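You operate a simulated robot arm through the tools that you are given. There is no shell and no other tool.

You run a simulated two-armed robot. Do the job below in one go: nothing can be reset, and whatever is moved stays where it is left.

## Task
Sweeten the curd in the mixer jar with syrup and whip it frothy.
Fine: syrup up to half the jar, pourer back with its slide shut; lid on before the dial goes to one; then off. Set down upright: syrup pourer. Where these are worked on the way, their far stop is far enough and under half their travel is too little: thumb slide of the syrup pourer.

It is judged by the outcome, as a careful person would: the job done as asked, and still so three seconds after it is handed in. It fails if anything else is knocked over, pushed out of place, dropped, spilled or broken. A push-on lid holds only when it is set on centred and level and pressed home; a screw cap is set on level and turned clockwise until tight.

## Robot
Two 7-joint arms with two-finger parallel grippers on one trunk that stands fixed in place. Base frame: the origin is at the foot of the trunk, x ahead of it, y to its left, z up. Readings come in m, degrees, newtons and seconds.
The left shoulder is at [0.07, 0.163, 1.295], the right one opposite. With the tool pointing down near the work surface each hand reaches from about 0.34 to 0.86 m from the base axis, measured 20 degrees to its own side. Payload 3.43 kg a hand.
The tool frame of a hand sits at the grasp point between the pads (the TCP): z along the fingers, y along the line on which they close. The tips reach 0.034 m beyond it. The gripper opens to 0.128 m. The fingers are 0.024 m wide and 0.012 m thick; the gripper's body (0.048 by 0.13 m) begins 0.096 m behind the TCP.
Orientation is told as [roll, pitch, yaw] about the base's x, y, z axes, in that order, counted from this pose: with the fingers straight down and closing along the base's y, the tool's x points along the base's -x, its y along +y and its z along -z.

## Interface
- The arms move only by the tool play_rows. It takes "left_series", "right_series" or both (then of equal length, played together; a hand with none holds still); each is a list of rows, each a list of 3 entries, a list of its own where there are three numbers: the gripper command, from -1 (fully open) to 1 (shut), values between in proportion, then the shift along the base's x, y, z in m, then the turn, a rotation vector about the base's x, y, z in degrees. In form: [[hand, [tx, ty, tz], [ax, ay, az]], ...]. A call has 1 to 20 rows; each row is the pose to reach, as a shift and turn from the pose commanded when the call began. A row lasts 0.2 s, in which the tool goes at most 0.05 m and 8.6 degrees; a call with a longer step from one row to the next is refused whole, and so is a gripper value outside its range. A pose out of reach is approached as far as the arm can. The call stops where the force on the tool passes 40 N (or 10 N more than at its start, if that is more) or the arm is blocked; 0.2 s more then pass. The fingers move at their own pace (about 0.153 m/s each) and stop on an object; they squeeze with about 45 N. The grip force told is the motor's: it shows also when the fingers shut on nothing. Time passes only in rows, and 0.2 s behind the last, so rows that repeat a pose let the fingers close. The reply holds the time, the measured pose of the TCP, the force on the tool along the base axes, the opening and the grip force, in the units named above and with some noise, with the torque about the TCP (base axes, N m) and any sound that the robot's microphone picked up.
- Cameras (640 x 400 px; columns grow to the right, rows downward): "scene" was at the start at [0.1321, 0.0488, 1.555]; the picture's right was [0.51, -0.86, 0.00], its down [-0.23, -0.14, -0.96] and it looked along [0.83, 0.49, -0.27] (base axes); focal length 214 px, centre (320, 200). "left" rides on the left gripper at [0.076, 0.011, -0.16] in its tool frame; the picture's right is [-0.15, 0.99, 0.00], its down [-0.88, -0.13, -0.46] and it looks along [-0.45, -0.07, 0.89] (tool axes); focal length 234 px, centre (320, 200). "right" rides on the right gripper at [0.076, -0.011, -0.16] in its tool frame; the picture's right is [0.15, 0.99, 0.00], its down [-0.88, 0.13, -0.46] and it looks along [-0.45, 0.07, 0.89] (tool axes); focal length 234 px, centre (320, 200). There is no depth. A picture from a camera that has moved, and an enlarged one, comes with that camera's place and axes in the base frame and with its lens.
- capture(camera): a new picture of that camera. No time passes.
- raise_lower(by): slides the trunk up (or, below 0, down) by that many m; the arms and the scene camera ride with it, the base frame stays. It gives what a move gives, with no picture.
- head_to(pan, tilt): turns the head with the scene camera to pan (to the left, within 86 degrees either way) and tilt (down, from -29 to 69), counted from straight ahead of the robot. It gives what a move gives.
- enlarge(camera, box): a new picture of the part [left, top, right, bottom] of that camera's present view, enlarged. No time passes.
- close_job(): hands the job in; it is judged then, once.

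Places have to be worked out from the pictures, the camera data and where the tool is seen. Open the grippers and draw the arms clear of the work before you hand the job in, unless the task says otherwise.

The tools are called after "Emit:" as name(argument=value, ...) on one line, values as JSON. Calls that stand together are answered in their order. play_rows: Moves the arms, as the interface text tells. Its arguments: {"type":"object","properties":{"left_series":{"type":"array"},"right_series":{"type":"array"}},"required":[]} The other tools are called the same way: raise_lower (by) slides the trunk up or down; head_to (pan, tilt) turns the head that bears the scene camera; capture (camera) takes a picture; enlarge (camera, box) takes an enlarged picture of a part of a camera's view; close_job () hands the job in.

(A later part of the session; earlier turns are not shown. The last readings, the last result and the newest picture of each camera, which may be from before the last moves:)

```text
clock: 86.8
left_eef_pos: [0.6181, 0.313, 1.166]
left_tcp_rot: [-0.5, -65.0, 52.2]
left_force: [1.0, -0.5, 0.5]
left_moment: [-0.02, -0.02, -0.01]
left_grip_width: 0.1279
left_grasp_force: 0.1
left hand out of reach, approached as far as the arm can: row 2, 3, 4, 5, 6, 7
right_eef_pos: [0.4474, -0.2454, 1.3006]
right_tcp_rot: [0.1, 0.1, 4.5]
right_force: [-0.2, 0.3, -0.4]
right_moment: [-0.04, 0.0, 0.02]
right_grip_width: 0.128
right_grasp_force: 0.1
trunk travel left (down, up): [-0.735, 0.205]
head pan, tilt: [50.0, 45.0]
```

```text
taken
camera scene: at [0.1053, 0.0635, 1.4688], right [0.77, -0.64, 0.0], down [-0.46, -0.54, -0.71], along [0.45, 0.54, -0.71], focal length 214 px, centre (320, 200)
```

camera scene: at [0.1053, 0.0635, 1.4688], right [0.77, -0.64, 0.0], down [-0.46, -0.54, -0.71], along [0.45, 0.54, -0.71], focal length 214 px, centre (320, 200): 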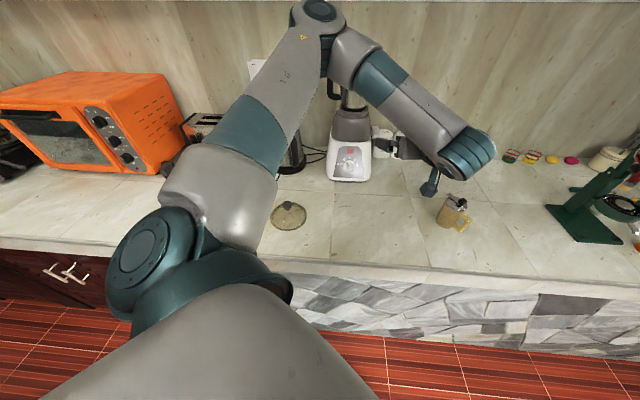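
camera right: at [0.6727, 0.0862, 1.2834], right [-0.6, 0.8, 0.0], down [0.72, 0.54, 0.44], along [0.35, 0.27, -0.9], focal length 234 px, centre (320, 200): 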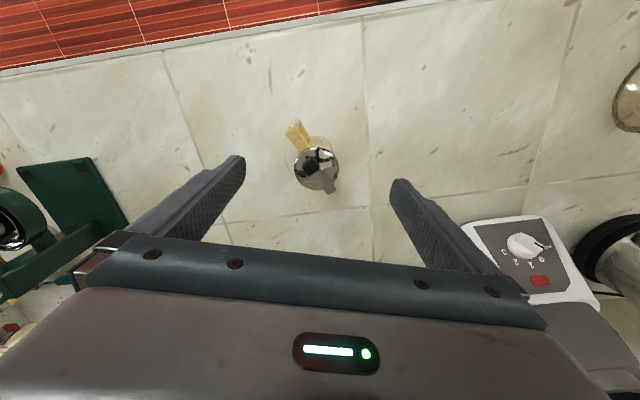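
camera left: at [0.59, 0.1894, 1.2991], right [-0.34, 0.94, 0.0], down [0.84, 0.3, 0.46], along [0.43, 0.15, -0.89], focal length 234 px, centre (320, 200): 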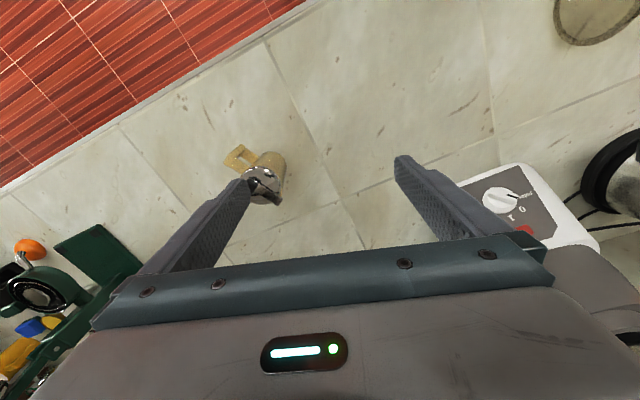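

The limit is the same, so the handover spot stays near (0.56, 0.34). I park the left hand up and to the left in the same attitude, then go for the pourer with the right.

Emit:
play_rows(left_series=[[-1, [-0.01, 0.02, 0.03], [0, 0, -4]], [-1, [-0.02, 0.05, 0.06], [0, 0, -8]], [-1, [-0.03, 0.08, 0.09], [0, 0, -12]], [-1, [-0.04, 0.11, 0.12], [0, 0, -16]], [-1, [-0.05, 0.14, 0.15], [0, 0, -20]], [-1, [-0.06, 0.17, 0.18], [0, 0, -22]], [-1, [-0.07, 0.2, 0.21], [0, 0, -22]]])

Emit:
raise_lower(by=-0.1)

Emit:
head_to(pan=15, tilt=45)

```text
clock: 88.4
left_eef_pos: [0.5482, 0.5089, 1.3823]
left_tcp_rot: [-0.3, -65.2, 30.3]
left_force: [-0.3, 0.1, 0.0]
left_moment: [0.02, 0.02, -0.03]
left_grip_width: 0.1279
left_grasp_force: 0.0
right_eef_pos: [0.4438, -0.2463, 1.302]
right_tcp_rot: [0.2, 0.1, 4.5]
right_force: [0.0, -0.6, 0.0]
right_moment: [0.01, -0.01, -0.02]
right_grip_width: 0.1279
right_grasp_force: 0.0
trunk travel left (down, up): [-0.735, 0.205]
head pan, tilt: [50.0, 45.0]
```

```text
clock: 89.7
left_eef_pos: [0.5506, 0.5087, 1.2807]
left_tcp_rot: [-0.5, -65.2, 30.3]
left_force: [-0.6, 0.1, -0.2]
left_moment: [-0.03, -0.01, -0.03]
left_grip_width: 0.128
left_grasp_force: 0.0
right_eef_pos: [0.4466, -0.2455, 1.2023]
right_tcp_rot: [0.1, 0.1, 4.5]
right_force: [0.1, 0.6, -0.3]
right_moment: [-0.01, 0.01, 0.03]
right_grip_width: 0.1282
right_grasp_force: 0.0
trunk travel left (down, up): [-0.635, 0.305]
head pan, tilt: [50.0, 45.0]
```

```text
clock: 90.7
left_eef_pos: [0.5497, 0.5084, 1.2813]
left_tcp_rot: [-0.5, -65.2, 30.3]
left_force: [-0.5, 0.3, 0.5]
left_moment: [-0.01, 0.03, 0.0]
left_grip_width: 0.1282
left_grasp_force: 0.1
right_eef_pos: [0.4456, -0.2449, 1.2014]
right_tcp_rot: [0.1, 0.1, 4.5]
right_force: [0.0, 1.1, 0.5]
right_moment: [-0.04, 0.01, 0.0]
right_grip_width: 0.1279
right_grasp_force: 0.0
trunk travel left (down, up): [-0.635, 0.305]
head pan, tilt: [15.0, 45.0]
```

Now the right hand heads back over the pourer, first to (0.68, 0.06, 1.13) at yaw 28°.

Emit:
play_rows(right_series=[[-1, [0.026, 0.034, -0.008], [0, 0, 2.6]], [-1, [0.052, 0.068, -0.016], [0, 0, 5.2]], [-1, [0.078, 0.102, -0.024], [0, 0, 7.8]], [-1, [0.104, 0.136, -0.032], [0, 0, 10.4]], [-1, [0.13, 0.169, -0.04], [0, 0, 13]], [-1, [0.156, 0.203, -0.048], [0, 0, 15.6]], [-1, [0.182, 0.237, -0.056], [0, 0, 18.2]], [-1, [0.208, 0.271, -0.064], [0, 0, 20.8]], [-1, [0.234, 0.305, -0.07], [0, 0, 23.5]]])

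```text
clock: 92.7
left_eef_pos: [0.5504, 0.5105, 1.2802]
left_tcp_rot: [-0.6, -65.1, 30.6]
left_force: [0.4, 0.3, -0.9]
left_moment: [0.01, 0.01, -0.02]
left_grip_width: 0.1282
left_grasp_force: 0.1
right_eef_pos: [0.6825, 0.0626, 1.13]
right_tcp_rot: [0.0, 0.1, 28.0]
right_force: [0.8, 0.4, 0.7]
right_moment: [-0.04, 0.01, -0.04]
right_grip_width: 0.1282
right_grasp_force: 0.1
trunk travel left (down, up): [-0.635, 0.305]
head pan, tilt: [15.0, 45.0]
```

Clean so far. I tilt the tool 14° outward to gain reach and move onto the approach line above the pourer, then look through the wrist camera.

Emit:
play_rows(right_series=[[-1, [0.012, 0.022, -0.01], [3.3, -6.2, 0]], [-1, [0.025, 0.045, -0.02], [6.57, -12.36, 0]], [-1, [0.0365, 0.0664, -0.03], [6.57, -12.36, 0]]])

Emit:
capture(camera="right")

Emit:
enlarge(camera="right", box=[220, 100, 420, 240])

Emit:
enlarge(camera="scene", box=[250, 100, 410, 230])

```text
clock: 93.5
left_eef_pos: [0.5506, 0.5094, 1.2795]
left_tcp_rot: [-0.5, -65.1, 30.5]
left_force: [0.5, 0.6, -0.5]
left_moment: [0.01, 0.02, 0.0]
left_grip_width: 0.128
left_grasp_force: 0.0
right_eef_pos: [0.7197, 0.1259, 1.0997]
right_tcp_rot: [0.2, -13.9, 27.9]
right_force: [0.0, 0.3, -0.9]
right_moment: [0.0, 0.01, -0.01]
right_grip_width: 0.1278
right_grasp_force: 0.0
trunk travel left (down, up): [-0.635, 0.305]
head pan, tilt: [15.0, 45.0]
```

```text
taken
camera right: at [0.627, 0.063, 1.2376], right [-0.59, 0.81, -0.03], down [0.6, 0.46, 0.65], along [0.54, 0.37, -0.76], focal length 234 px, centre (320, 200)
```

right: 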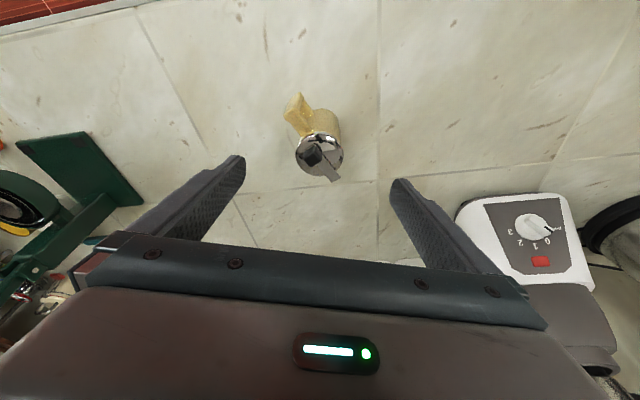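

```text
2.86 times, centred on (320, 170) of right
camera zoom: at [0.627, 0.063, 1.2376], right [-0.59, 0.81, -0.03], down [0.6, 0.46, 0.65], along [0.54, 0.37, -0.76], focal length 669 px, centre (320, 286)
```

zoom: 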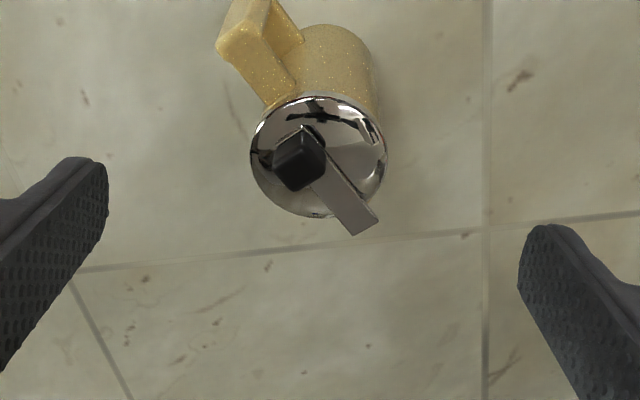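

```text
3.08 times, centred on (330, 165) of scene
camera zoom: at [0.1308, 0.0238, 1.3688], right [0.26, -0.97, 0.0], down [-0.68, -0.18, -0.71], along [0.68, 0.18, -0.71], focal length 660 px, centre (289, 308)
```

zoom: 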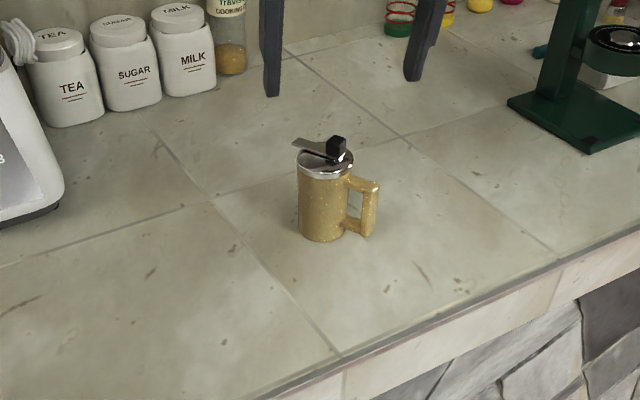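

With two views the counter works out at z ≈ 0.858 and the pourer axis at (0.765, 0.150), lid at 0.953. I turn the hand a further 14° so that the fingers clear the handle better and line up on the approach line.

Emit:
play_rows(right_series=[[-1, [0.005, -0.003, 0], [0, 0, 7]], [-1, [0.011, -0.0067, -0.003], [0, 0, 14]], [-1, [0.011, -0.0067, -0.003], [0, 0, 14]]])

Emit:
enlarge(camera="right", box=[200, 80, 440, 240])

```text
clock: 94.3
left_eef_pos: [0.5505, 0.5088, 1.281]
left_tcp_rot: [-0.4, -65.2, 30.2]
left_force: [0.8, -0.3, -0.5]
left_moment: [-0.01, 0.0, -0.02]
left_grip_width: 0.1279
left_grasp_force: 0.1
right_eef_pos: [0.7285, 0.1177, 1.1003]
right_tcp_rot: [0.1, -13.9, 42.0]
right_force: [-0.6, -0.1, -0.3]
right_moment: [0.0, 0.02, 0.02]
right_grip_width: 0.1282
right_grasp_force: 0.1
trunk travel left (down, up): [-0.635, 0.305]
head pan, tilt: [15.0, 45.0]
```

```text
2.50 times, centred on (320, 160) of right
camera zoom: at [0.6545, 0.0344, 1.2358], right [-0.77, 0.64, -0.03], down [0.47, 0.59, 0.65], along [0.44, 0.49, -0.76], focal length 585 px, centre (320, 300)
```

zoom: 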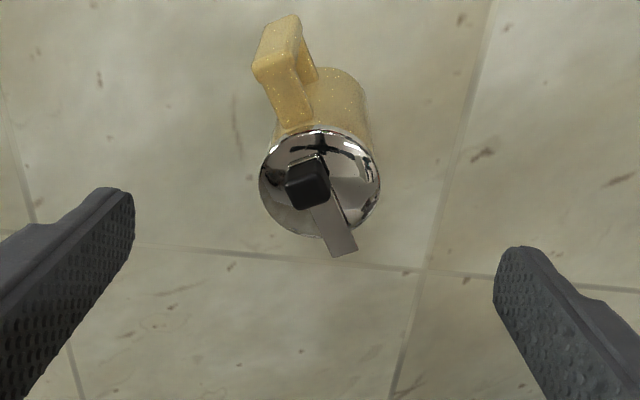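

The lid sits centred between the fingers. I descend along the tool axis to the grip height of z 0.912, fingers still open.

Emit:
play_rows(right_series=[[-1, [0.0073, 0.0067, -0.0377], [0, 0, 0]], [-1, [0.0146, 0.0133, -0.0753], [0, 0, 0]], [-1, [0.0219, 0.02, -0.113], [0, 0, 0]], [-1, [0.0292, 0.0266, -0.1506], [0, 0, 0]], [-1, [0.0365, 0.0333, -0.1883], [0, 0, 0]]])

Emit:
capture(camera="right")

Emit:
enlarge(camera="scene", box=[250, 80, 410, 210])

```text
clock: 95.5
left_eef_pos: [0.5511, 0.5109, 1.2815]
left_tcp_rot: [-0.4, -65.1, 30.4]
left_force: [-0.5, 0.4, -0.5]
left_moment: [0.01, 0.04, -0.03]
left_grip_width: 0.1281
left_grasp_force: 0.1
right_eef_pos: [0.7639, 0.153, 0.9086]
right_tcp_rot: [0.1, -13.9, 41.9]
right_force: [-0.2, -0.7, -1.6]
right_moment: [-0.01, -0.01, -0.02]
right_grip_width: 0.128
right_grasp_force: 0.1
trunk travel left (down, up): [-0.635, 0.305]
head pan, tilt: [15.0, 45.0]
```

```text
taken
camera right: at [0.6913, 0.0692, 1.0462], right [-0.77, 0.64, -0.03], down [0.47, 0.59, 0.65], along [0.44, 0.49, -0.76], focal length 234 px, centre (320, 200)
```

right: 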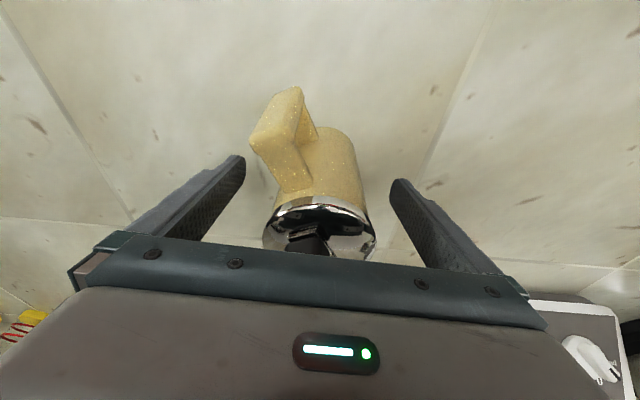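

```text
3.08 times, centred on (330, 145) of scene
camera zoom: at [0.131, 0.0228, 1.3689], right [0.26, -0.97, 0.0], down [-0.68, -0.18, -0.71], along [0.68, 0.18, -0.71], focal length 660 px, centre (289, 369)
```

zoom: 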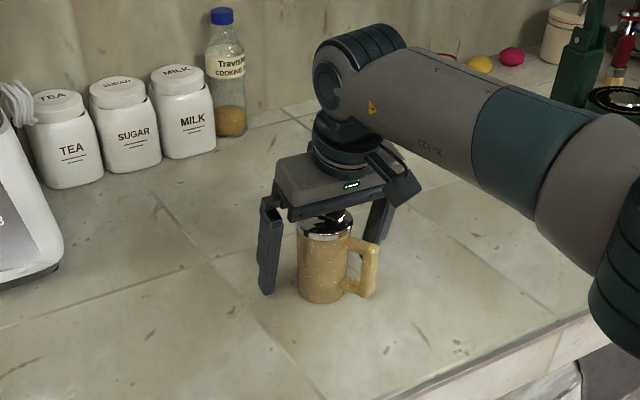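

The pourer stands centred between the fingers with the palm clear of the lid. I close the right gripper on the body.

Emit:
play_rows(right_series=[[0.2, [0, 0, 0], [0, 0, 0]], [1, [0, 0, 0], [0, 0, 0]], [1, [0, 0, 0], [0, 0, 0]], [1, [0, 0, 0], [0, 0, 0]]])

Emit:
capture(camera="right")

```text
clock: 96.5
left_eef_pos: [0.5496, 0.5078, 1.2819]
left_tcp_rot: [-0.4, -65.2, 30.3]
left_force: [-0.9, 0.5, -0.6]
left_moment: [0.0, 0.0, 0.0]
left_grip_width: 0.1281
left_grasp_force: 0.1
right_eef_pos: [0.7636, 0.152, 0.9099]
right_tcp_rot: [0.1, -14.0, 42.0]
right_force: [-1.0, -0.9, 1.1]
right_moment: [-0.02, -0.1, -0.03]
right_grip_width: 0.0705
right_grasp_force: 44.6
trunk travel left (down, up): [-0.635, 0.305]
head pan, tilt: [15.0, 45.0]
```

```text
taken
camera right: at [0.6903, 0.0689, 1.0469], right [-0.77, 0.64, -0.03], down [0.47, 0.59, 0.65], along [0.44, 0.49, -0.76], focal length 234 px, centre (320, 200)
```

right: 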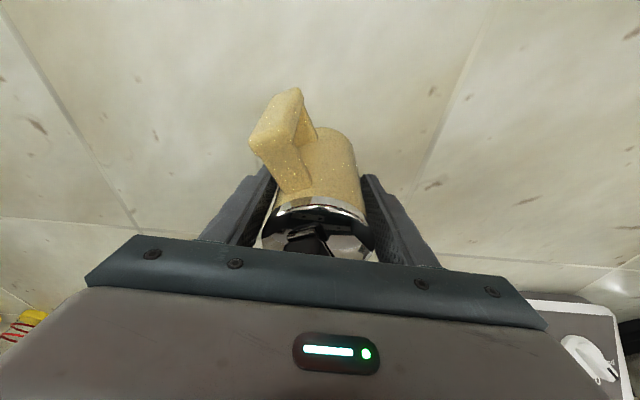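

The grip holds at 0.0705 m width, so the pourer is about 7 cm wide. I lift it 6 cm and check the load.

Emit:
play_rows(right_series=[[1, [0, 0, 0.02], [0, 0, 0]], [1, [0, 0, 0.04], [0, 0, 0]], [1, [0, 0, 0.06], [0, 0, 0]], [1, [0, 0, 0.06], [0, 0, 0]]], left_series=[[-1, [0, 0.015, 0.015], [0, 0, 0]], [-1, [0, 0.03, 0.03], [0, 0, 0]], [-1, [0, 0.04, 0.05], [0, 0, 0]], [-1, [0, 0.04, 0.05], [0, 0, 0]]])

Emit:
capture(camera="scene")

```text
clock: 97.5
left_eef_pos: [0.551, 0.5498, 1.33]
left_tcp_rot: [-0.5, -65.1, 30.3]
left_force: [1.0, 0.3, 0.6]
left_moment: [-0.01, 0.01, 0.01]
left_grip_width: 0.128
left_grasp_force: 0.1
right_eef_pos: [0.764, 0.154, 0.9691]
right_tcp_rot: [0.2, -14.0, 42.1]
right_force: [-0.3, -0.2, -3.6]
right_moment: [0.03, -0.02, -0.03]
right_grip_width: 0.0706
right_grasp_force: 44.6
trunk travel left (down, up): [-0.635, 0.305]
head pan, tilt: [15.0, 45.0]
```

```text
taken
camera scene: at [0.1313, 0.0225, 1.3687], right [0.26, -0.97, 0.0], down [-0.68, -0.18, -0.71], along [0.68, 0.18, -0.71], focal length 214 px, centre (320, 200)
```

scene: 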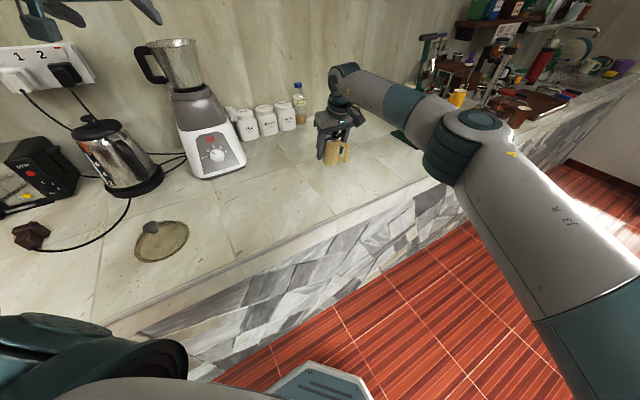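

The load is about 4 N. I carry the pourer at this height to the handover spot at (0.56, 0.34), turning it 42° clockwise so its handle faces the robot.

Emit:
play_rows(right_series=[[1, [-0.029, 0.0265, 0], [0, 0, -6]], [1, [-0.058, 0.053, 0], [0, 0, -12]], [1, [-0.087, 0.0795, 0], [0, 0, -18]], [1, [-0.116, 0.106, 0], [0, 0, -24]], [1, [-0.145, 0.1325, 0], [0, 0, -30]], [1, [-0.174, 0.159, 0], [0, 0, -36]], [1, [-0.204, 0.186, 0], [0, 0, -42]], [1, [-0.204, 0.186, 0], [0, 0, -42]]])

Emit:
capture(camera="scene")

Emit:
capture(camera="right")

```text
clock: 99.3
left_eef_pos: [0.5485, 0.5495, 1.33]
left_tcp_rot: [-0.7, -65.2, 30.5]
left_force: [-0.4, 0.8, -0.5]
left_moment: [-0.02, 0.0, 0.0]
left_grip_width: 0.1281
left_grasp_force: 0.0
right_eef_pos: [0.5718, 0.2953, 0.9503]
right_tcp_rot: [0.0, -13.9, -0.1]
right_force: [0.0, 0.2, -3.7]
right_moment: [-0.02, -0.05, 0.01]
right_grip_width: 0.0708
right_grasp_force: 44.6
right hand out of reach, approached as far as the arm can: row 6, 7, 8
trunk travel left (down, up): [-0.635, 0.305]
head pan, tilt: [15.0, 45.0]
```

```text
taken
camera scene: at [0.13, 0.0242, 1.3689], right [0.26, -0.97, 0.0], down [-0.68, -0.18, -0.71], along [0.68, 0.18, -0.71], focal length 214 px, centre (320, 200)
```

scene: 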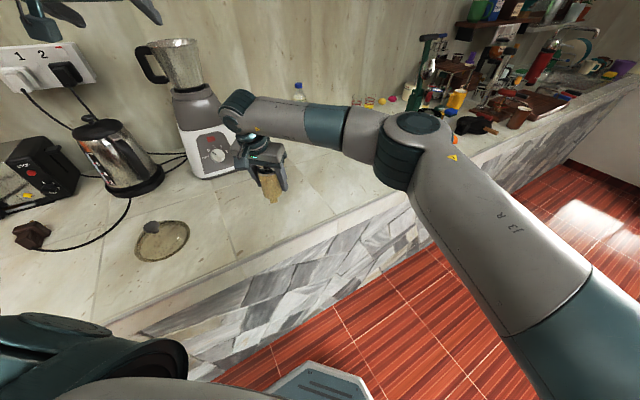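

```text
taken
camera right: at [0.4614, 0.2837, 1.0877], right [-0.14, 0.99, -0.03], down [0.74, 0.13, 0.66], along [0.65, 0.07, -0.75], focal length 234 px, centre (320, 200)
```

right: 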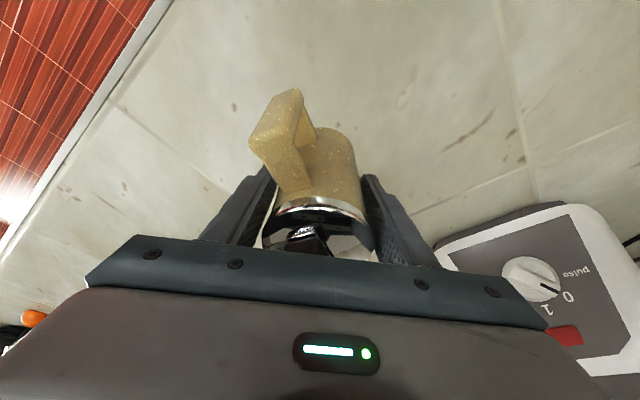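

The right arm's reach ends at (0.572, 0.295), which also suits the left hand. I lower the pourer gently there until its base meets the counter.

Emit:
play_rows(right_series=[[1, [-0.003, -0.006, -0.012], [0, 0, 0]], [1, [-0.004, -0.008, -0.024], [0, 0, 0]], [1, [-0.004, -0.008, -0.033], [0, 0, 0]], [1, [-0.004, -0.008, -0.038], [0, 0, 0]], [1, [-0.004, -0.008, -0.041], [0, 0, 0]], [1, [-0.004, -0.008, -0.041], [0, 0, 0]]])

```text
clock: 100.7
left_eef_pos: [0.5494, 0.549, 1.3295]
left_tcp_rot: [-0.4, -65.2, 30.2]
left_force: [-0.1, 0.1, -0.1]
left_moment: [0.0, 0.0, -0.01]
left_grip_width: 0.128
left_grasp_force: 0.0
right_eef_pos: [0.5682, 0.2865, 0.9108]
right_tcp_rot: [0.1, -14.0, 0.0]
right_force: [-0.2, -0.5, -4.1]
right_moment: [0.02, -0.02, -0.01]
right_grip_width: 0.0707
right_grasp_force: 44.8
trunk travel left (down, up): [-0.635, 0.305]
head pan, tilt: [15.0, 45.0]
```

The weight is still fully carried, so I lower further in millimetre steps.

Emit:
play_rows(right_series=[[1, [0, 0, -0.0015], [0, 0, 0]], [1, [0, 0, -0.003], [0, 0, 0]], [1, [0, 0, -0.003], [0, 0, 0]]])

```text
clock: 101.5
left_eef_pos: [0.5486, 0.5489, 1.3311]
left_tcp_rot: [-0.4, -65.2, 30.2]
left_force: [-0.2, -0.5, -0.6]
left_moment: [0.02, -0.02, -0.04]
left_grip_width: 0.128
left_grasp_force: 0.0
right_eef_pos: [0.5682, 0.2873, 0.9104]
right_tcp_rot: [0.2, -14.0, -0.1]
right_force: [2.1, 0.6, 8.4]
right_moment: [-0.21, 0.11, 0.01]
right_grip_width: 0.0708
right_grasp_force: 45.3
trunk travel left (down, up): [-0.635, 0.305]
head pan, tilt: [15.0, 45.0]
```

The base has met the counter (+8 N). I open the right gripper and withdraw it along its axis.

Emit:
play_rows(right_series=[[0.0, [0, 0, 0.001], [0, 0, 0]], [-0.5, [0, 0, 0.001], [0, 0, 0]], [-1, [0, 0, 0.001], [0, 0, 0]], [-1, [-0.01, 0, 0.04], [0, 0, 0]], [-1, [-0.02, 0, 0.08], [0, 0, 0]], [-1, [-0.03, 0, 0.12], [0, 0, 0]], [-1, [-0.039, 0, 0.155], [0, 0, 0]]])

Emit:
capture(camera="right")

Emit:
capture(camera="scene")

```text
clock: 103.1
left_eef_pos: [0.5485, 0.5483, 1.3307]
left_tcp_rot: [-0.4, -65.2, 30.3]
left_force: [0.7, -0.3, -0.7]
left_moment: [0.01, 0.01, -0.02]
left_grip_width: 0.1277
left_grasp_force: 0.1
right_eef_pos: [0.528, 0.2868, 1.0642]
right_tcp_rot: [0.0, -14.1, 0.0]
right_force: [-0.2, -1.1, -0.6]
right_moment: [-0.03, 0.01, -0.01]
right_grip_width: 0.1281
right_grasp_force: 0.1
trunk travel left (down, up): [-0.635, 0.305]
head pan, tilt: [15.0, 45.0]
```

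```text
taken
camera right: at [0.419, 0.2759, 1.2005], right [-0.14, 0.99, -0.03], down [0.74, 0.13, 0.66], along [0.65, 0.07, -0.75], focal length 234 px, centre (320, 200)
```

right: 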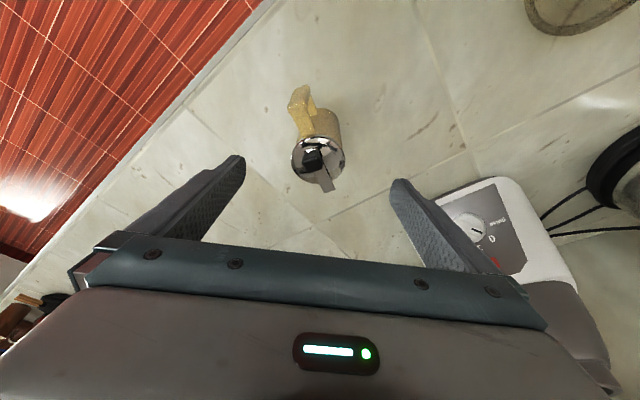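

```text
taken
camera scene: at [0.1293, 0.0221, 1.3689], right [0.26, -0.97, 0.0], down [-0.68, -0.18, -0.71], along [0.68, 0.18, -0.71], focal length 214 px, centre (320, 200)
```

scene: 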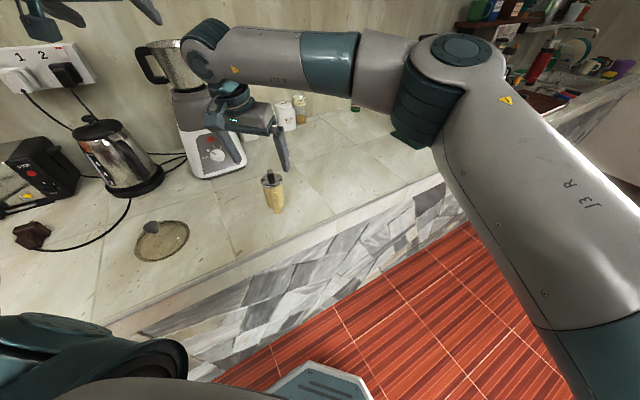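

The pourer stands upright at (0.568, 0.287) with its handle towards the robot. I move the right hand aside to make room for the left one.

Emit:
play_rows(right_series=[[-1, [0.0, -0.035, 0.03], [0, 0, 0]], [-1, [0.0, -0.075, 0.04], [0, 0, 0]], [-1, [0.0, -0.115, 0.05], [0, 0, 0]], [-1, [0.0, -0.155, 0.05], [0, 0, 0]], [-1, [0.0, -0.195, 0.05], [0, 0, 0]], [-1, [0.0, -0.235, 0.05], [0, 0, 0]], [-1, [0.0, -0.275, 0.05], [0, 0, 0]], [-1, [0.0, -0.315, 0.05], [0, 0, 0]]])

Emit:
capture(camera="scene")

Emit:
enlarge(camera="scene", box=[220, 140, 330, 230])

```text
clock: 104.9
left_eef_pos: [0.5498, 0.5466, 1.3321]
left_tcp_rot: [-0.2, -65.2, 30.1]
left_force: [-0.5, 0.3, 0.1]
left_moment: [0.01, 0.02, 0.03]
left_grip_width: 0.128
left_grasp_force: 0.1
right_eef_pos: [0.5306, -0.0291, 1.113]
right_tcp_rot: [0.1, -13.9, 0.0]
right_force: [-0.2, -0.6, -1.0]
right_moment: [0.04, -0.02, -0.03]
right_grip_width: 0.128
right_grasp_force: 0.2
trunk travel left (down, up): [-0.635, 0.305]
head pan, tilt: [15.0, 45.0]
```

```text
taken
camera scene: at [0.1304, 0.0202, 1.3689], right [0.26, -0.97, 0.0], down [-0.68, -0.18, -0.71], along [0.68, 0.18, -0.71], focal length 214 px, centre (320, 200)
```

scene: 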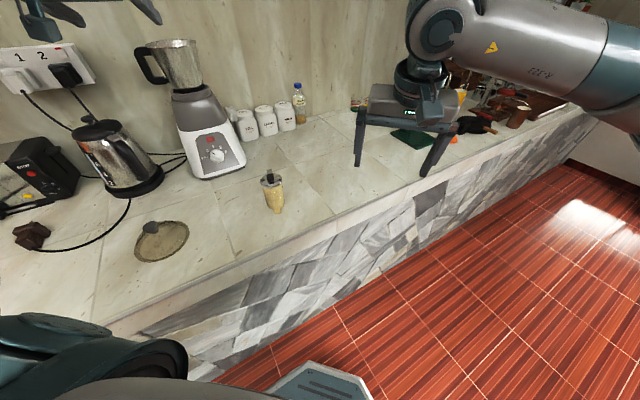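

```text
4.44 times, centred on (275, 185) of scene
camera zoom: at [0.1304, 0.0202, 1.3689], right [0.26, -0.97, 0.0], down [-0.68, -0.18, -0.71], along [0.68, 0.18, -0.71], focal length 953 px, centre (520, 267)
```

zoom: 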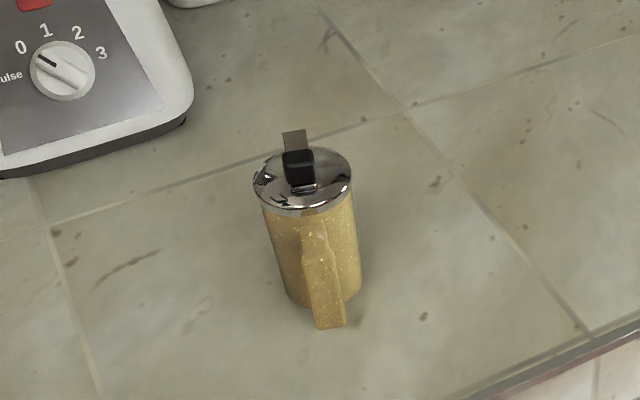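

The handle now faces the robot exactly. I bring the left hand, flat at azimuth 30°, to above the pourer.

Emit:
play_rows(left_series=[[-1, [0.001, -0.033, -0.029], [0, 0, 0]], [-1, [0.003, -0.066, -0.058], [0, 0, 0]], [-1, [0.004, -0.099, -0.087], [0, 0, 0]], [-1, [0.005, -0.132, -0.116], [0, 0, 0]], [-1, [0.007, -0.165, -0.145], [0, 0, 0]], [-1, [0.008, -0.198, -0.174], [0, 0, 0]], [-1, [0.01, -0.231, -0.203], [0, 0, 0]], [-1, [0.011, -0.264, -0.232], [0, 0, 0]]])

Emit:
capture(camera="left")

Emit:
capture(camera="scene")

```text
clock: 106.7
left_eef_pos: [0.5621, 0.2836, 1.0976]
left_tcp_rot: [-0.4, -65.1, 30.3]
left_force: [0.3, 0.9, -1.4]
left_moment: [0.02, 0.01, 0.01]
left_grip_width: 0.1279
left_grasp_force: 0.0
right_eef_pos: [0.5337, -0.025, 1.1117]
right_tcp_rot: [0.1, -13.8, 0.1]
right_force: [-0.5, 0.4, -0.3]
right_moment: [0.01, 0.04, -0.01]
right_grip_width: 0.1278
right_grasp_force: 0.1
trunk travel left (down, up): [-0.635, 0.305]
head pan, tilt: [15.0, 45.0]
```

```text
taken
camera left: at [0.4033, 0.2057, 1.0965], right [-0.44, 0.89, 0.13], down [0.03, -0.13, 0.99], along [0.9, 0.44, 0.03], focal length 234 px, centre (320, 200)
```

left: 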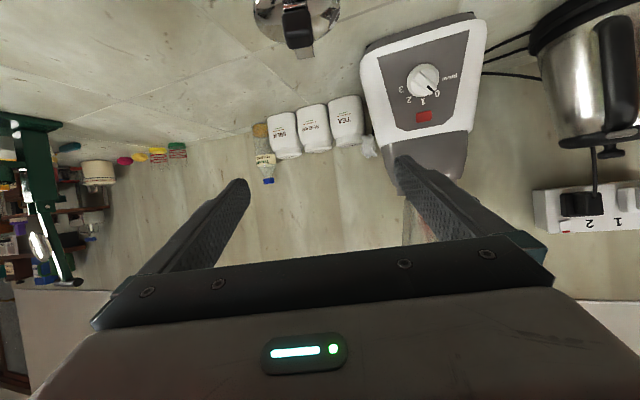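

```text
taken
camera scene: at [0.1333, 0.0222, 1.3686], right [0.26, -0.97, 0.0], down [-0.68, -0.18, -0.71], along [0.68, 0.18, -0.71], focal length 214 px, centre (320, 200)
```

scene: 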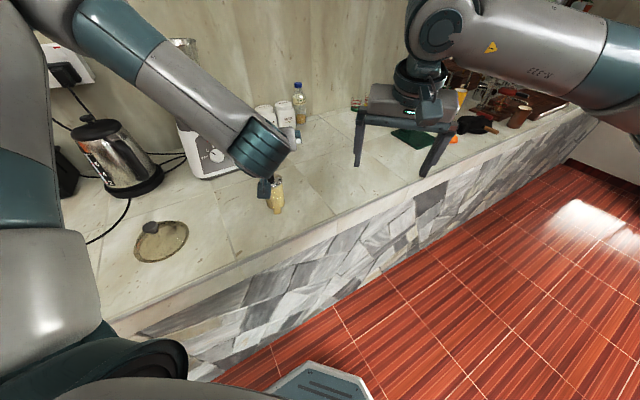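

The left fingers straddle the pourer's line with the lid centred between them. I lower the trunk 0.14 m, which takes the hand straight down around the pourer.

Emit:
raise_lower(by=-0.14)

Emit:
capture(camera="left")

Emit:
capture(camera="scene")

```text
clock: 108.4
left_eef_pos: [0.5595, 0.2848, 0.9577]
left_tcp_rot: [-0.4, -65.3, 30.3]
left_force: [0.0, 0.8, 0.4]
left_moment: [0.0, -0.01, 0.02]
left_grip_width: 0.128
left_grasp_force: 0.1
right_eef_pos: [0.5308, -0.0256, 0.9713]
right_tcp_rot: [0.1, -13.8, -0.1]
right_force: [-0.1, -0.3, 0.3]
right_moment: [-0.02, 0.0, -0.03]
right_grip_width: 0.1281
right_grasp_force: 0.1
trunk travel left (down, up): [-0.495, 0.445]
head pan, tilt: [15.0, 45.0]
```

```text
taken
camera left: at [0.4009, 0.2058, 0.9578], right [-0.44, 0.89, 0.13], down [0.03, -0.13, 0.99], along [0.9, 0.44, 0.04], focal length 234 px, centre (320, 200)
```

left: 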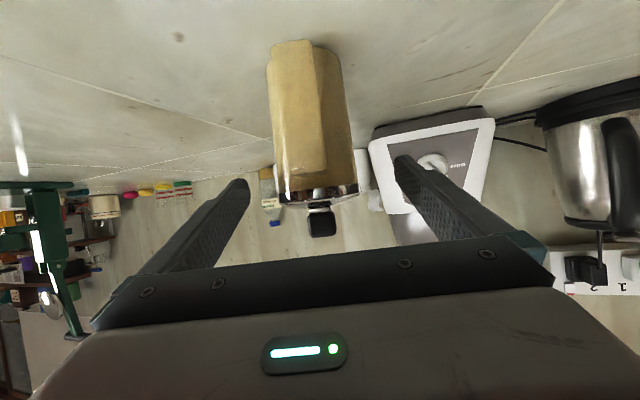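

```text
taken
camera scene: at [0.1301, 0.022, 1.229], right [0.26, -0.97, 0.0], down [-0.68, -0.18, -0.71], along [0.68, 0.18, -0.71], focal length 214 px, centre (320, 200)
```

scene: 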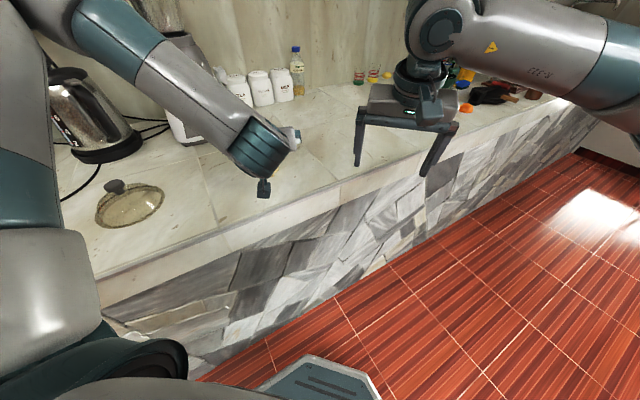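

The view (upside down) shows the handle facing the palm, between the fingers. I lower the hand the last 5.5 cm to z ≈ 0.902.

Emit:
play_rows(left_series=[[-1, [0, 0, -0.02], [0, 0, 0]], [-1, [0, 0, -0.04], [0, 0, 0]], [-1, [0, 0, -0.055], [0, 0, 0]]])

Emit:
capture(camera="left")

```text
clock: 109.2
left_eef_pos: [0.5618, 0.2826, 0.9021]
left_tcp_rot: [-0.3, -65.2, 30.3]
left_force: [-0.6, 0.1, 0.5]
left_moment: [0.03, 0.02, -0.03]
left_grip_width: 0.1282
left_grasp_force: 0.1
right_eef_pos: [0.5307, -0.0261, 0.9718]
right_tcp_rot: [0.0, -13.9, 0.0]
right_force: [0.0, 0.1, -0.5]
right_moment: [0.01, 0.02, 0.0]
right_grip_width: 0.1281
right_grasp_force: 0.1
trunk travel left (down, up): [-0.495, 0.445]
head pan, tilt: [15.0, 45.0]
```

```text
taken
camera left: at [0.4038, 0.2051, 0.9013], right [-0.44, 0.89, 0.13], down [0.03, -0.13, 0.99], along [0.9, 0.44, 0.04], focal length 234 px, centre (320, 200)
```

left: 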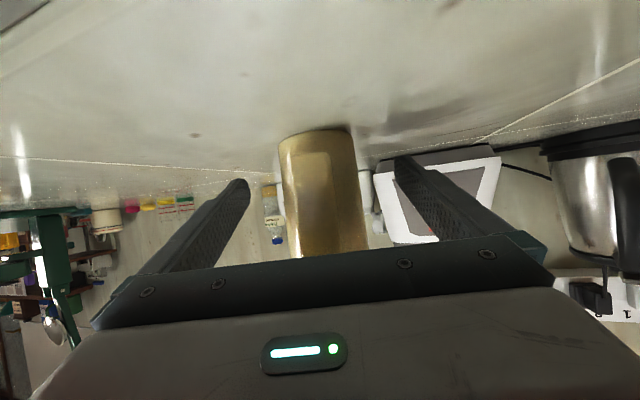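

Clear all round; I close the left gripper on the body.

Emit:
play_rows(left_series=[[0.0, [0, 0, 0], [0, 0, 0]], [1, [0, 0, 0], [0, 0, 0]], [1, [0, 0, 0], [0, 0, 0]], [1, [0, 0, 0], [0, 0, 0]]])

Emit:
capture(camera="left")

```text
clock: 110.2
left_eef_pos: [0.5613, 0.2832, 0.9029]
left_tcp_rot: [-0.3, -65.1, 30.3]
left_force: [-0.7, 1.4, 1.3]
left_moment: [0.13, 0.0, 0.04]
left_grip_width: 0.0601
left_grasp_force: 45.3
right_eef_pos: [0.5301, -0.0262, 0.9732]
right_tcp_rot: [0.1, -13.9, 0.0]
right_force: [-0.4, 0.0, 0.0]
right_moment: [-0.03, -0.01, -0.02]
right_grip_width: 0.128
right_grasp_force: 0.3
trunk travel left (down, up): [-0.495, 0.445]
head pan, tilt: [15.0, 45.0]
```

```text
taken
camera left: at [0.4033, 0.2051, 0.9017], right [-0.44, 0.89, 0.13], down [0.03, -0.13, 0.99], along [0.9, 0.44, 0.04], focal length 234 px, centre (320, 200)
```

left: 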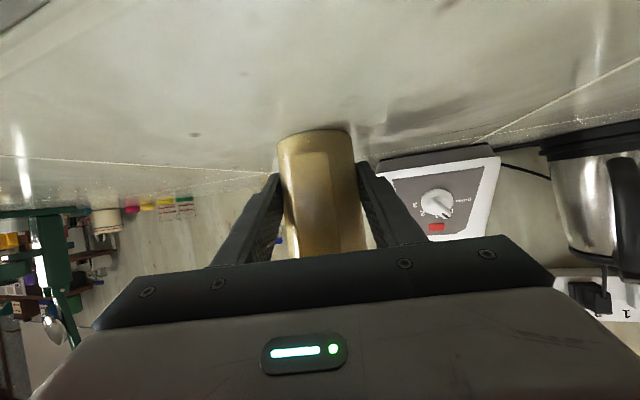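

The left hand holds the body firmly (0.060 m). Now the right hand comes over the pourer's lid, turning to yaw 30° so that its fingers can take the thumb piece from both sides.

Emit:
play_rows(right_series=[[-1, [0.0, 0.01, 0.045], [0, 0, 3.75]], [-1, [0.0, 0.03, 0.09], [0, 0, 7.5]], [-1, [0.0, 0.06, 0.12], [0, 0, 11.25]], [-1, [0.0, 0.1, 0.14], [0, 0, 15]], [-1, [0.0, 0.14, 0.15], [0, 0, 18.75]], [-1, [0.0, 0.18, 0.15], [0, 0, 22.5]], [-1, [0.0, 0.22, 0.15], [0, 0, 26.25]], [-1, [0.0, 0.26, 0.15], [0, 0, 30]]])

Emit:
capture(camera="right")

Emit:
capture(camera="scene")

```text
clock: 112.0
left_eef_pos: [0.5607, 0.2838, 0.9032]
left_tcp_rot: [-0.6, -65.3, 30.5]
left_force: [1.1, 1.6, 0.3]
left_moment: [0.18, 0.02, -0.07]
left_grip_width: 0.0601
left_grasp_force: 44.4
right_eef_pos: [0.5296, 0.2383, 1.1229]
right_tcp_rot: [-0.1, -14.0, 30.1]
right_force: [0.8, 0.6, 0.1]
right_moment: [-0.04, -0.04, 0.01]
right_grip_width: 0.1277
right_grasp_force: 0.1
trunk travel left (down, up): [-0.495, 0.445]
head pan, tilt: [15.0, 45.0]
```

```text
taken
camera right: at [0.4407, 0.1711, 1.2585], right [-0.62, 0.78, -0.04], down [0.58, 0.49, 0.65], along [0.53, 0.38, -0.76], focal length 234 px, centre (320, 200)
```

right: 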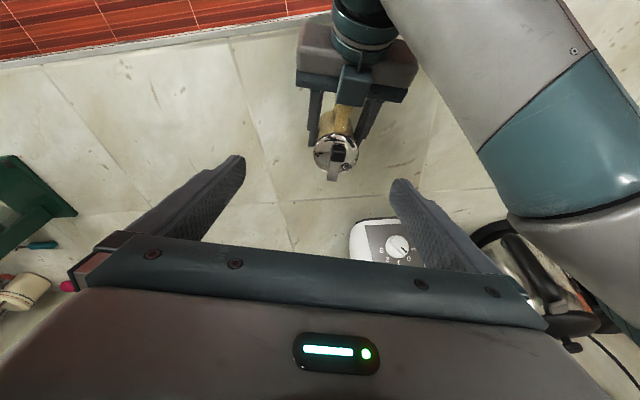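

```text
taken
camera scene: at [0.1299, 0.0236, 1.2289], right [0.26, -0.97, 0.0], down [-0.68, -0.18, -0.71], along [0.68, 0.18, -0.71], focal length 214 px, centre (320, 200)
```

scene: 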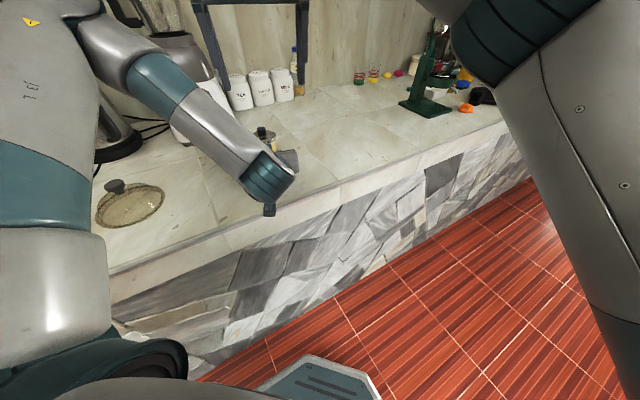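

Both hands are well separated. I enlarge the lid and thumb piece to place them exactly.

Emit:
enlarge(camera="right", box=[295, 110, 375, 190])

Emit:
enlarge(camera="scene", box=[230, 100, 320, 170])

```text
5.00 times, centred on (335, 150) of right
camera zoom: at [0.4407, 0.1711, 1.2585], right [-0.62, 0.78, -0.04], down [0.58, 0.49, 0.65], along [0.53, 0.38, -0.76], focal length 1171 px, centre (245, 450)
```

zoom: 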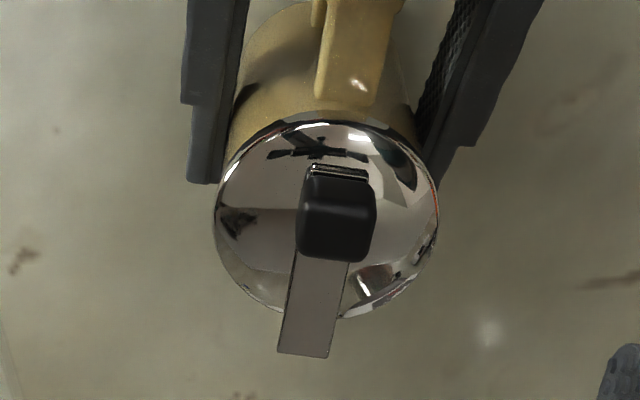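

```text
5.71 times, centred on (275, 135) of scene
camera zoom: at [0.1299, 0.0236, 1.2289], right [0.26, -0.97, 0.0], down [-0.68, -0.18, -0.71], along [0.68, 0.18, -0.71], focal length 1226 px, centre (577, 571)
```

zoom: 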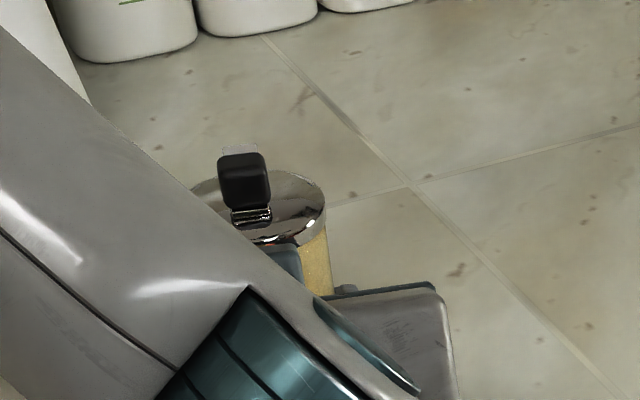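

The thumb piece is about 2 cm wide, centred near (0.555, 0.280, 0.980), on a slide running along azimuth 30°. I bring the right fingers, partly closed, to just above it.

Emit:
play_rows(right_series=[[0.2, [0.0027, 0.0152, -0.0265], [0, 0, 0]], [0.2, [0.0054, 0.0304, -0.0529], [0, 0, 0]], [0.2, [0.0054, 0.0304, -0.0529], [0, 0, 0]]])

Emit:
enlarge(camera="right", box=[240, 100, 400, 220])

```text
clock: 112.8
left_eef_pos: [0.5611, 0.2832, 0.903]
left_tcp_rot: [-0.2, -65.2, 30.2]
left_force: [0.6, 0.6, 1.1]
left_moment: [0.14, 0.02, 0.0]
left_grip_width: 0.06
left_grasp_force: 44.8
right_eef_pos: [0.5369, 0.2647, 1.0675]
right_tcp_rot: [0.2, -14.0, 29.9]
right_force: [0.3, -0.5, -0.3]
right_moment: [-0.01, 0.03, -0.02]
right_grip_width: 0.0513
right_grasp_force: 0.0
trunk travel left (down, up): [-0.495, 0.445]
head pan, tilt: [15.0, 45.0]
```

```text
3.33 times, centred on (320, 160) of right
camera zoom: at [0.4474, 0.1975, 1.2044], right [-0.62, 0.79, -0.03], down [0.58, 0.48, 0.65], along [0.53, 0.39, -0.76], focal length 781 px, centre (320, 333)
```

zoom: 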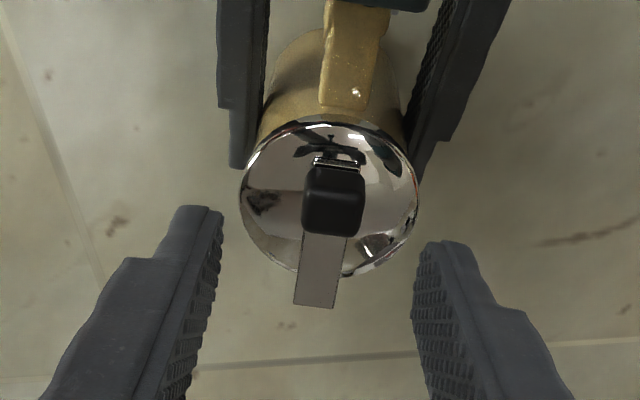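

The thumb piece lies about 5 mm to one side of the finger centre line, so I correct that while descending along the tool axis to straddle it.

Emit:
play_rows(right_series=[[0.2, [0.0005, 0.0065, -0.02], [0, 0, 0]], [0.2, [0.006, 0.0095, -0.045], [0, 0, 0]], [0.2, [0.011, 0.0125, -0.062], [0, 0, 0]], [0.2, [0.011, 0.0125, -0.062], [0, 0, 0]]])

Emit:
enlarge(camera="right", box=[240, 120, 400, 240])

Emit:
enlarge(camera="scene", box=[220, 70, 340, 170])

```text
clock: 113.8
left_eef_pos: [0.5617, 0.2834, 0.9042]
left_tcp_rot: [-0.3, -65.2, 30.4]
left_force: [0.0, 0.5, 0.5]
left_moment: [0.13, 0.04, 0.06]
left_grip_width: 0.0598
left_grasp_force: 45.0
right_eef_pos: [0.5481, 0.2766, 1.0081]
right_tcp_rot: [0.0, -13.9, 30.0]
right_force: [-0.2, -1.1, 0.3]
right_moment: [0.03, 0.0, -0.01]
right_grip_width: 0.0513
right_grasp_force: 0.0
trunk travel left (down, up): [-0.495, 0.445]
head pan, tilt: [15.0, 45.0]
```

```text
3.33 times, centred on (320, 180) of right
camera zoom: at [0.4574, 0.2104, 1.1441], right [-0.62, 0.79, -0.03], down [0.58, 0.48, 0.65], along [0.53, 0.38, -0.76], focal length 781 px, centre (320, 267)
```

zoom: 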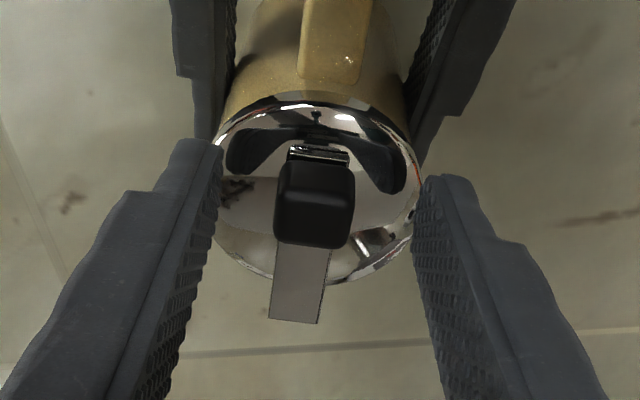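

```text
4.00 times, centred on (280, 120) of scene
camera zoom: at [0.1304, 0.0221, 1.2289], right [0.26, -0.97, 0.0], down [-0.68, -0.18, -0.71], along [0.68, 0.18, -0.71], focal length 858 px, centre (480, 520)
```

zoom: 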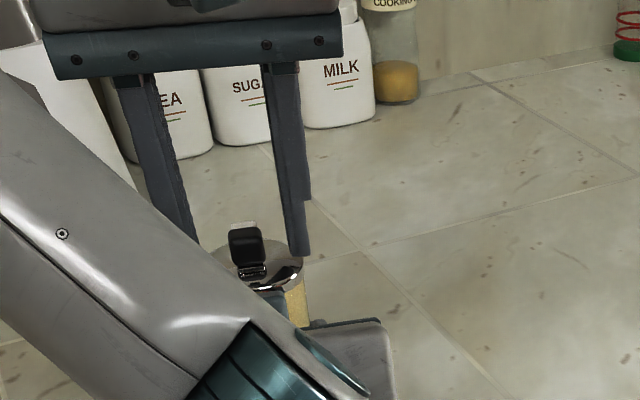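

The fingers now straddle the thumb piece centrally. I lower 4 mm more and close on it.

Emit:
play_rows(right_series=[[0.2, [0.0009, 0.0005, -0.004], [0, 0, 0]], [0.5, [0.0009, 0.0005, -0.004], [0, 0, 0]], [1, [0.0009, 0.0005, -0.004], [0, 0, 0]], [1, [0.0009, 0.0005, -0.004], [0, 0, 0]], [1, [0.0009, 0.0005, -0.004], [0, 0, 0]]])

Emit:
enlarge(camera="right", box=[240, 120, 400, 240])

```text
clock: 115.0
left_eef_pos: [0.5613, 0.2842, 0.9027]
left_tcp_rot: [-0.4, -65.1, 30.3]
left_force: [-2.4, 9.1, 0.7]
left_moment: [-0.31, -0.32, -0.27]
left_grip_width: 0.0596
left_grasp_force: 45.2
right_eef_pos: [0.5488, 0.2763, 1.0044]
right_tcp_rot: [0.1, -14.1, 29.9]
right_force: [5.1, -8.8, 8.1]
right_moment: [-0.24, -0.36, 0.01]
right_grip_width: 0.0187
right_grasp_force: 45.1
trunk travel left (down, up): [-0.495, 0.445]
head pan, tilt: [15.0, 45.0]
```

```text
3.33 times, centred on (320, 180) of right
camera zoom: at [0.4586, 0.2102, 1.1406], right [-0.62, 0.79, -0.03], down [0.58, 0.48, 0.65], along [0.53, 0.38, -0.75], focal length 781 px, centre (320, 267)
```

zoom: 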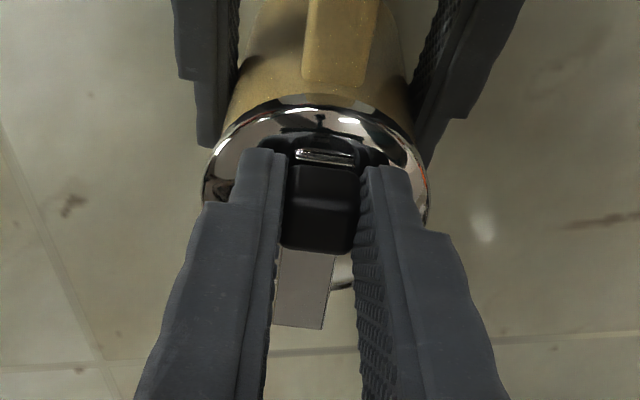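

The thumb piece is gripped (0.0187 m). I ease the side load slightly and draw the slide back towards the handle in 3 mm steps.

Emit:
play_rows(right_series=[[1, [0.0007, -0.0012, 0.001], [0, 0, 0]], [1, [-0.0019, -0.0027, 0.001], [0, 0, 0]], [1, [-0.0045, -0.0042, 0.001], [0, 0, 0]], [1, [-0.0071, -0.0057, 0.001], [0, 0, 0]], [1, [-0.0097, -0.0072, 0.001], [0, 0, 0]], [1, [-0.0097, -0.0072, 0.001], [0, 0, 0]]])

Emit:
enlarge(camera="right", box=[240, 100, 400, 240])

```text
clock: 116.4
left_eef_pos: [0.561, 0.2839, 0.9034]
left_tcp_rot: [-0.4, -65.2, 30.3]
left_force: [-2.1, 1.3, -0.2]
left_moment: [0.15, 0.05, 0.0]
left_grip_width: 0.0597
left_grasp_force: 45.1
right_eef_pos: [0.5368, 0.2685, 1.0046]
right_tcp_rot: [0.2, -13.9, 30.0]
right_force: [1.5, -1.0, 0.4]
right_moment: [-0.15, -0.06, 0.02]
right_grip_width: 0.0186
right_grasp_force: 45.0
trunk travel left (down, up): [-0.495, 0.445]
head pan, tilt: [15.0, 45.0]
```

```text
2.86 times, centred on (320, 170) of right
camera zoom: at [0.4482, 0.2031, 1.1408], right [-0.62, 0.79, -0.03], down [0.58, 0.48, 0.65], along [0.53, 0.39, -0.76], focal length 669 px, centre (320, 286)
```

zoom: 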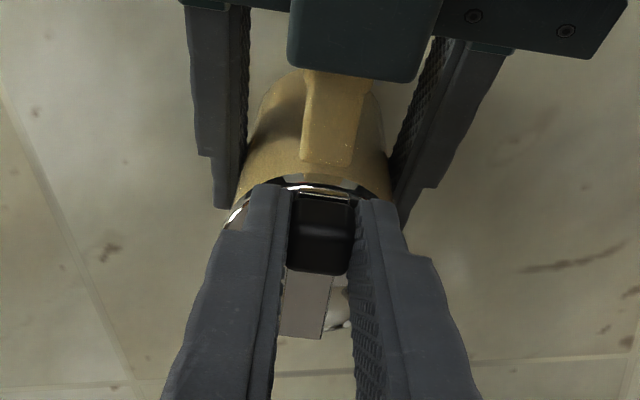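

The slide followed about 12 mm with hardly any force. I continue in 2 mm steps looking for the far stop.

Emit:
play_rows(right_series=[[1, [-0.0017, -0.001, 0], [0, 0, 0]], [1, [-0.0035, -0.002, 0], [0, 0, 0]], [1, [-0.0052, -0.003, 0], [0, 0, 0]], [1, [-0.0052, -0.003, 0], [0, 0, 0]]])

```text
clock: 117.4
left_eef_pos: [0.5604, 0.2825, 0.9036]
left_tcp_rot: [-0.3, -65.1, 30.1]
left_force: [-2.4, -2.5, 0.3]
left_moment: [0.49, -0.29, -0.05]
left_grip_width: 0.0598
left_grasp_force: 44.9
right_eef_pos: [0.5332, 0.2685, 1.0046]
right_tcp_rot: [0.1, -14.0, 30.0]
right_force: [3.7, 3.9, 5.4]
right_moment: [0.08, -0.31, 0.03]
right_grip_width: 0.0186
right_grasp_force: 45.1
trunk travel left (down, up): [-0.495, 0.445]
head pan, tilt: [15.0, 45.0]
```

Resistance is growing (about 5 N along the slide), probably the far stop. I try 2 mm more to confirm.

Emit:
play_rows(right_series=[[1, [-0.0009, -0.0005, 0], [0, 0, 0]], [1, [-0.0017, -0.001, 0], [0, 0, 0]], [1, [-0.0017, -0.001, 0], [0, 0, 0]]])

Emit:
enlarge(camera="right", box=[240, 100, 400, 240])

```text
clock: 118.2
left_eef_pos: [0.561, 0.2832, 0.9031]
left_tcp_rot: [-0.4, -65.1, 30.4]
left_force: [-14.3, -9.8, 3.7]
left_moment: [0.47, -0.21, 0.04]
left_grip_width: 0.0598
left_grasp_force: 45.5
right_eef_pos: [0.5332, 0.2662, 1.0033]
right_tcp_rot: [0.1, -14.1, 29.9]
right_force: [14.5, 10.3, 0.9]
right_moment: [0.57, -1.05, 0.0]
right_grip_width: 0.0187
right_grasp_force: 44.6
trunk travel left (down, up): [-0.495, 0.445]
head pan, tilt: [15.0, 45.0]
```

```text
2.86 times, centred on (320, 170) of right
camera zoom: at [0.4423, 0.1999, 1.1406], right [-0.62, 0.79, -0.03], down [0.58, 0.48, 0.65], along [0.53, 0.38, -0.76], focal length 669 px, centre (320, 286)
```

zoom: 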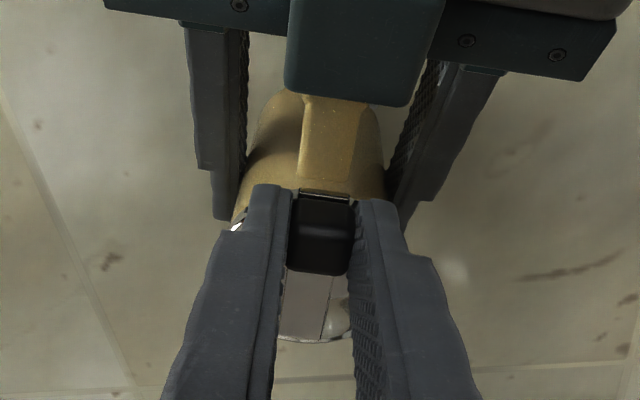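

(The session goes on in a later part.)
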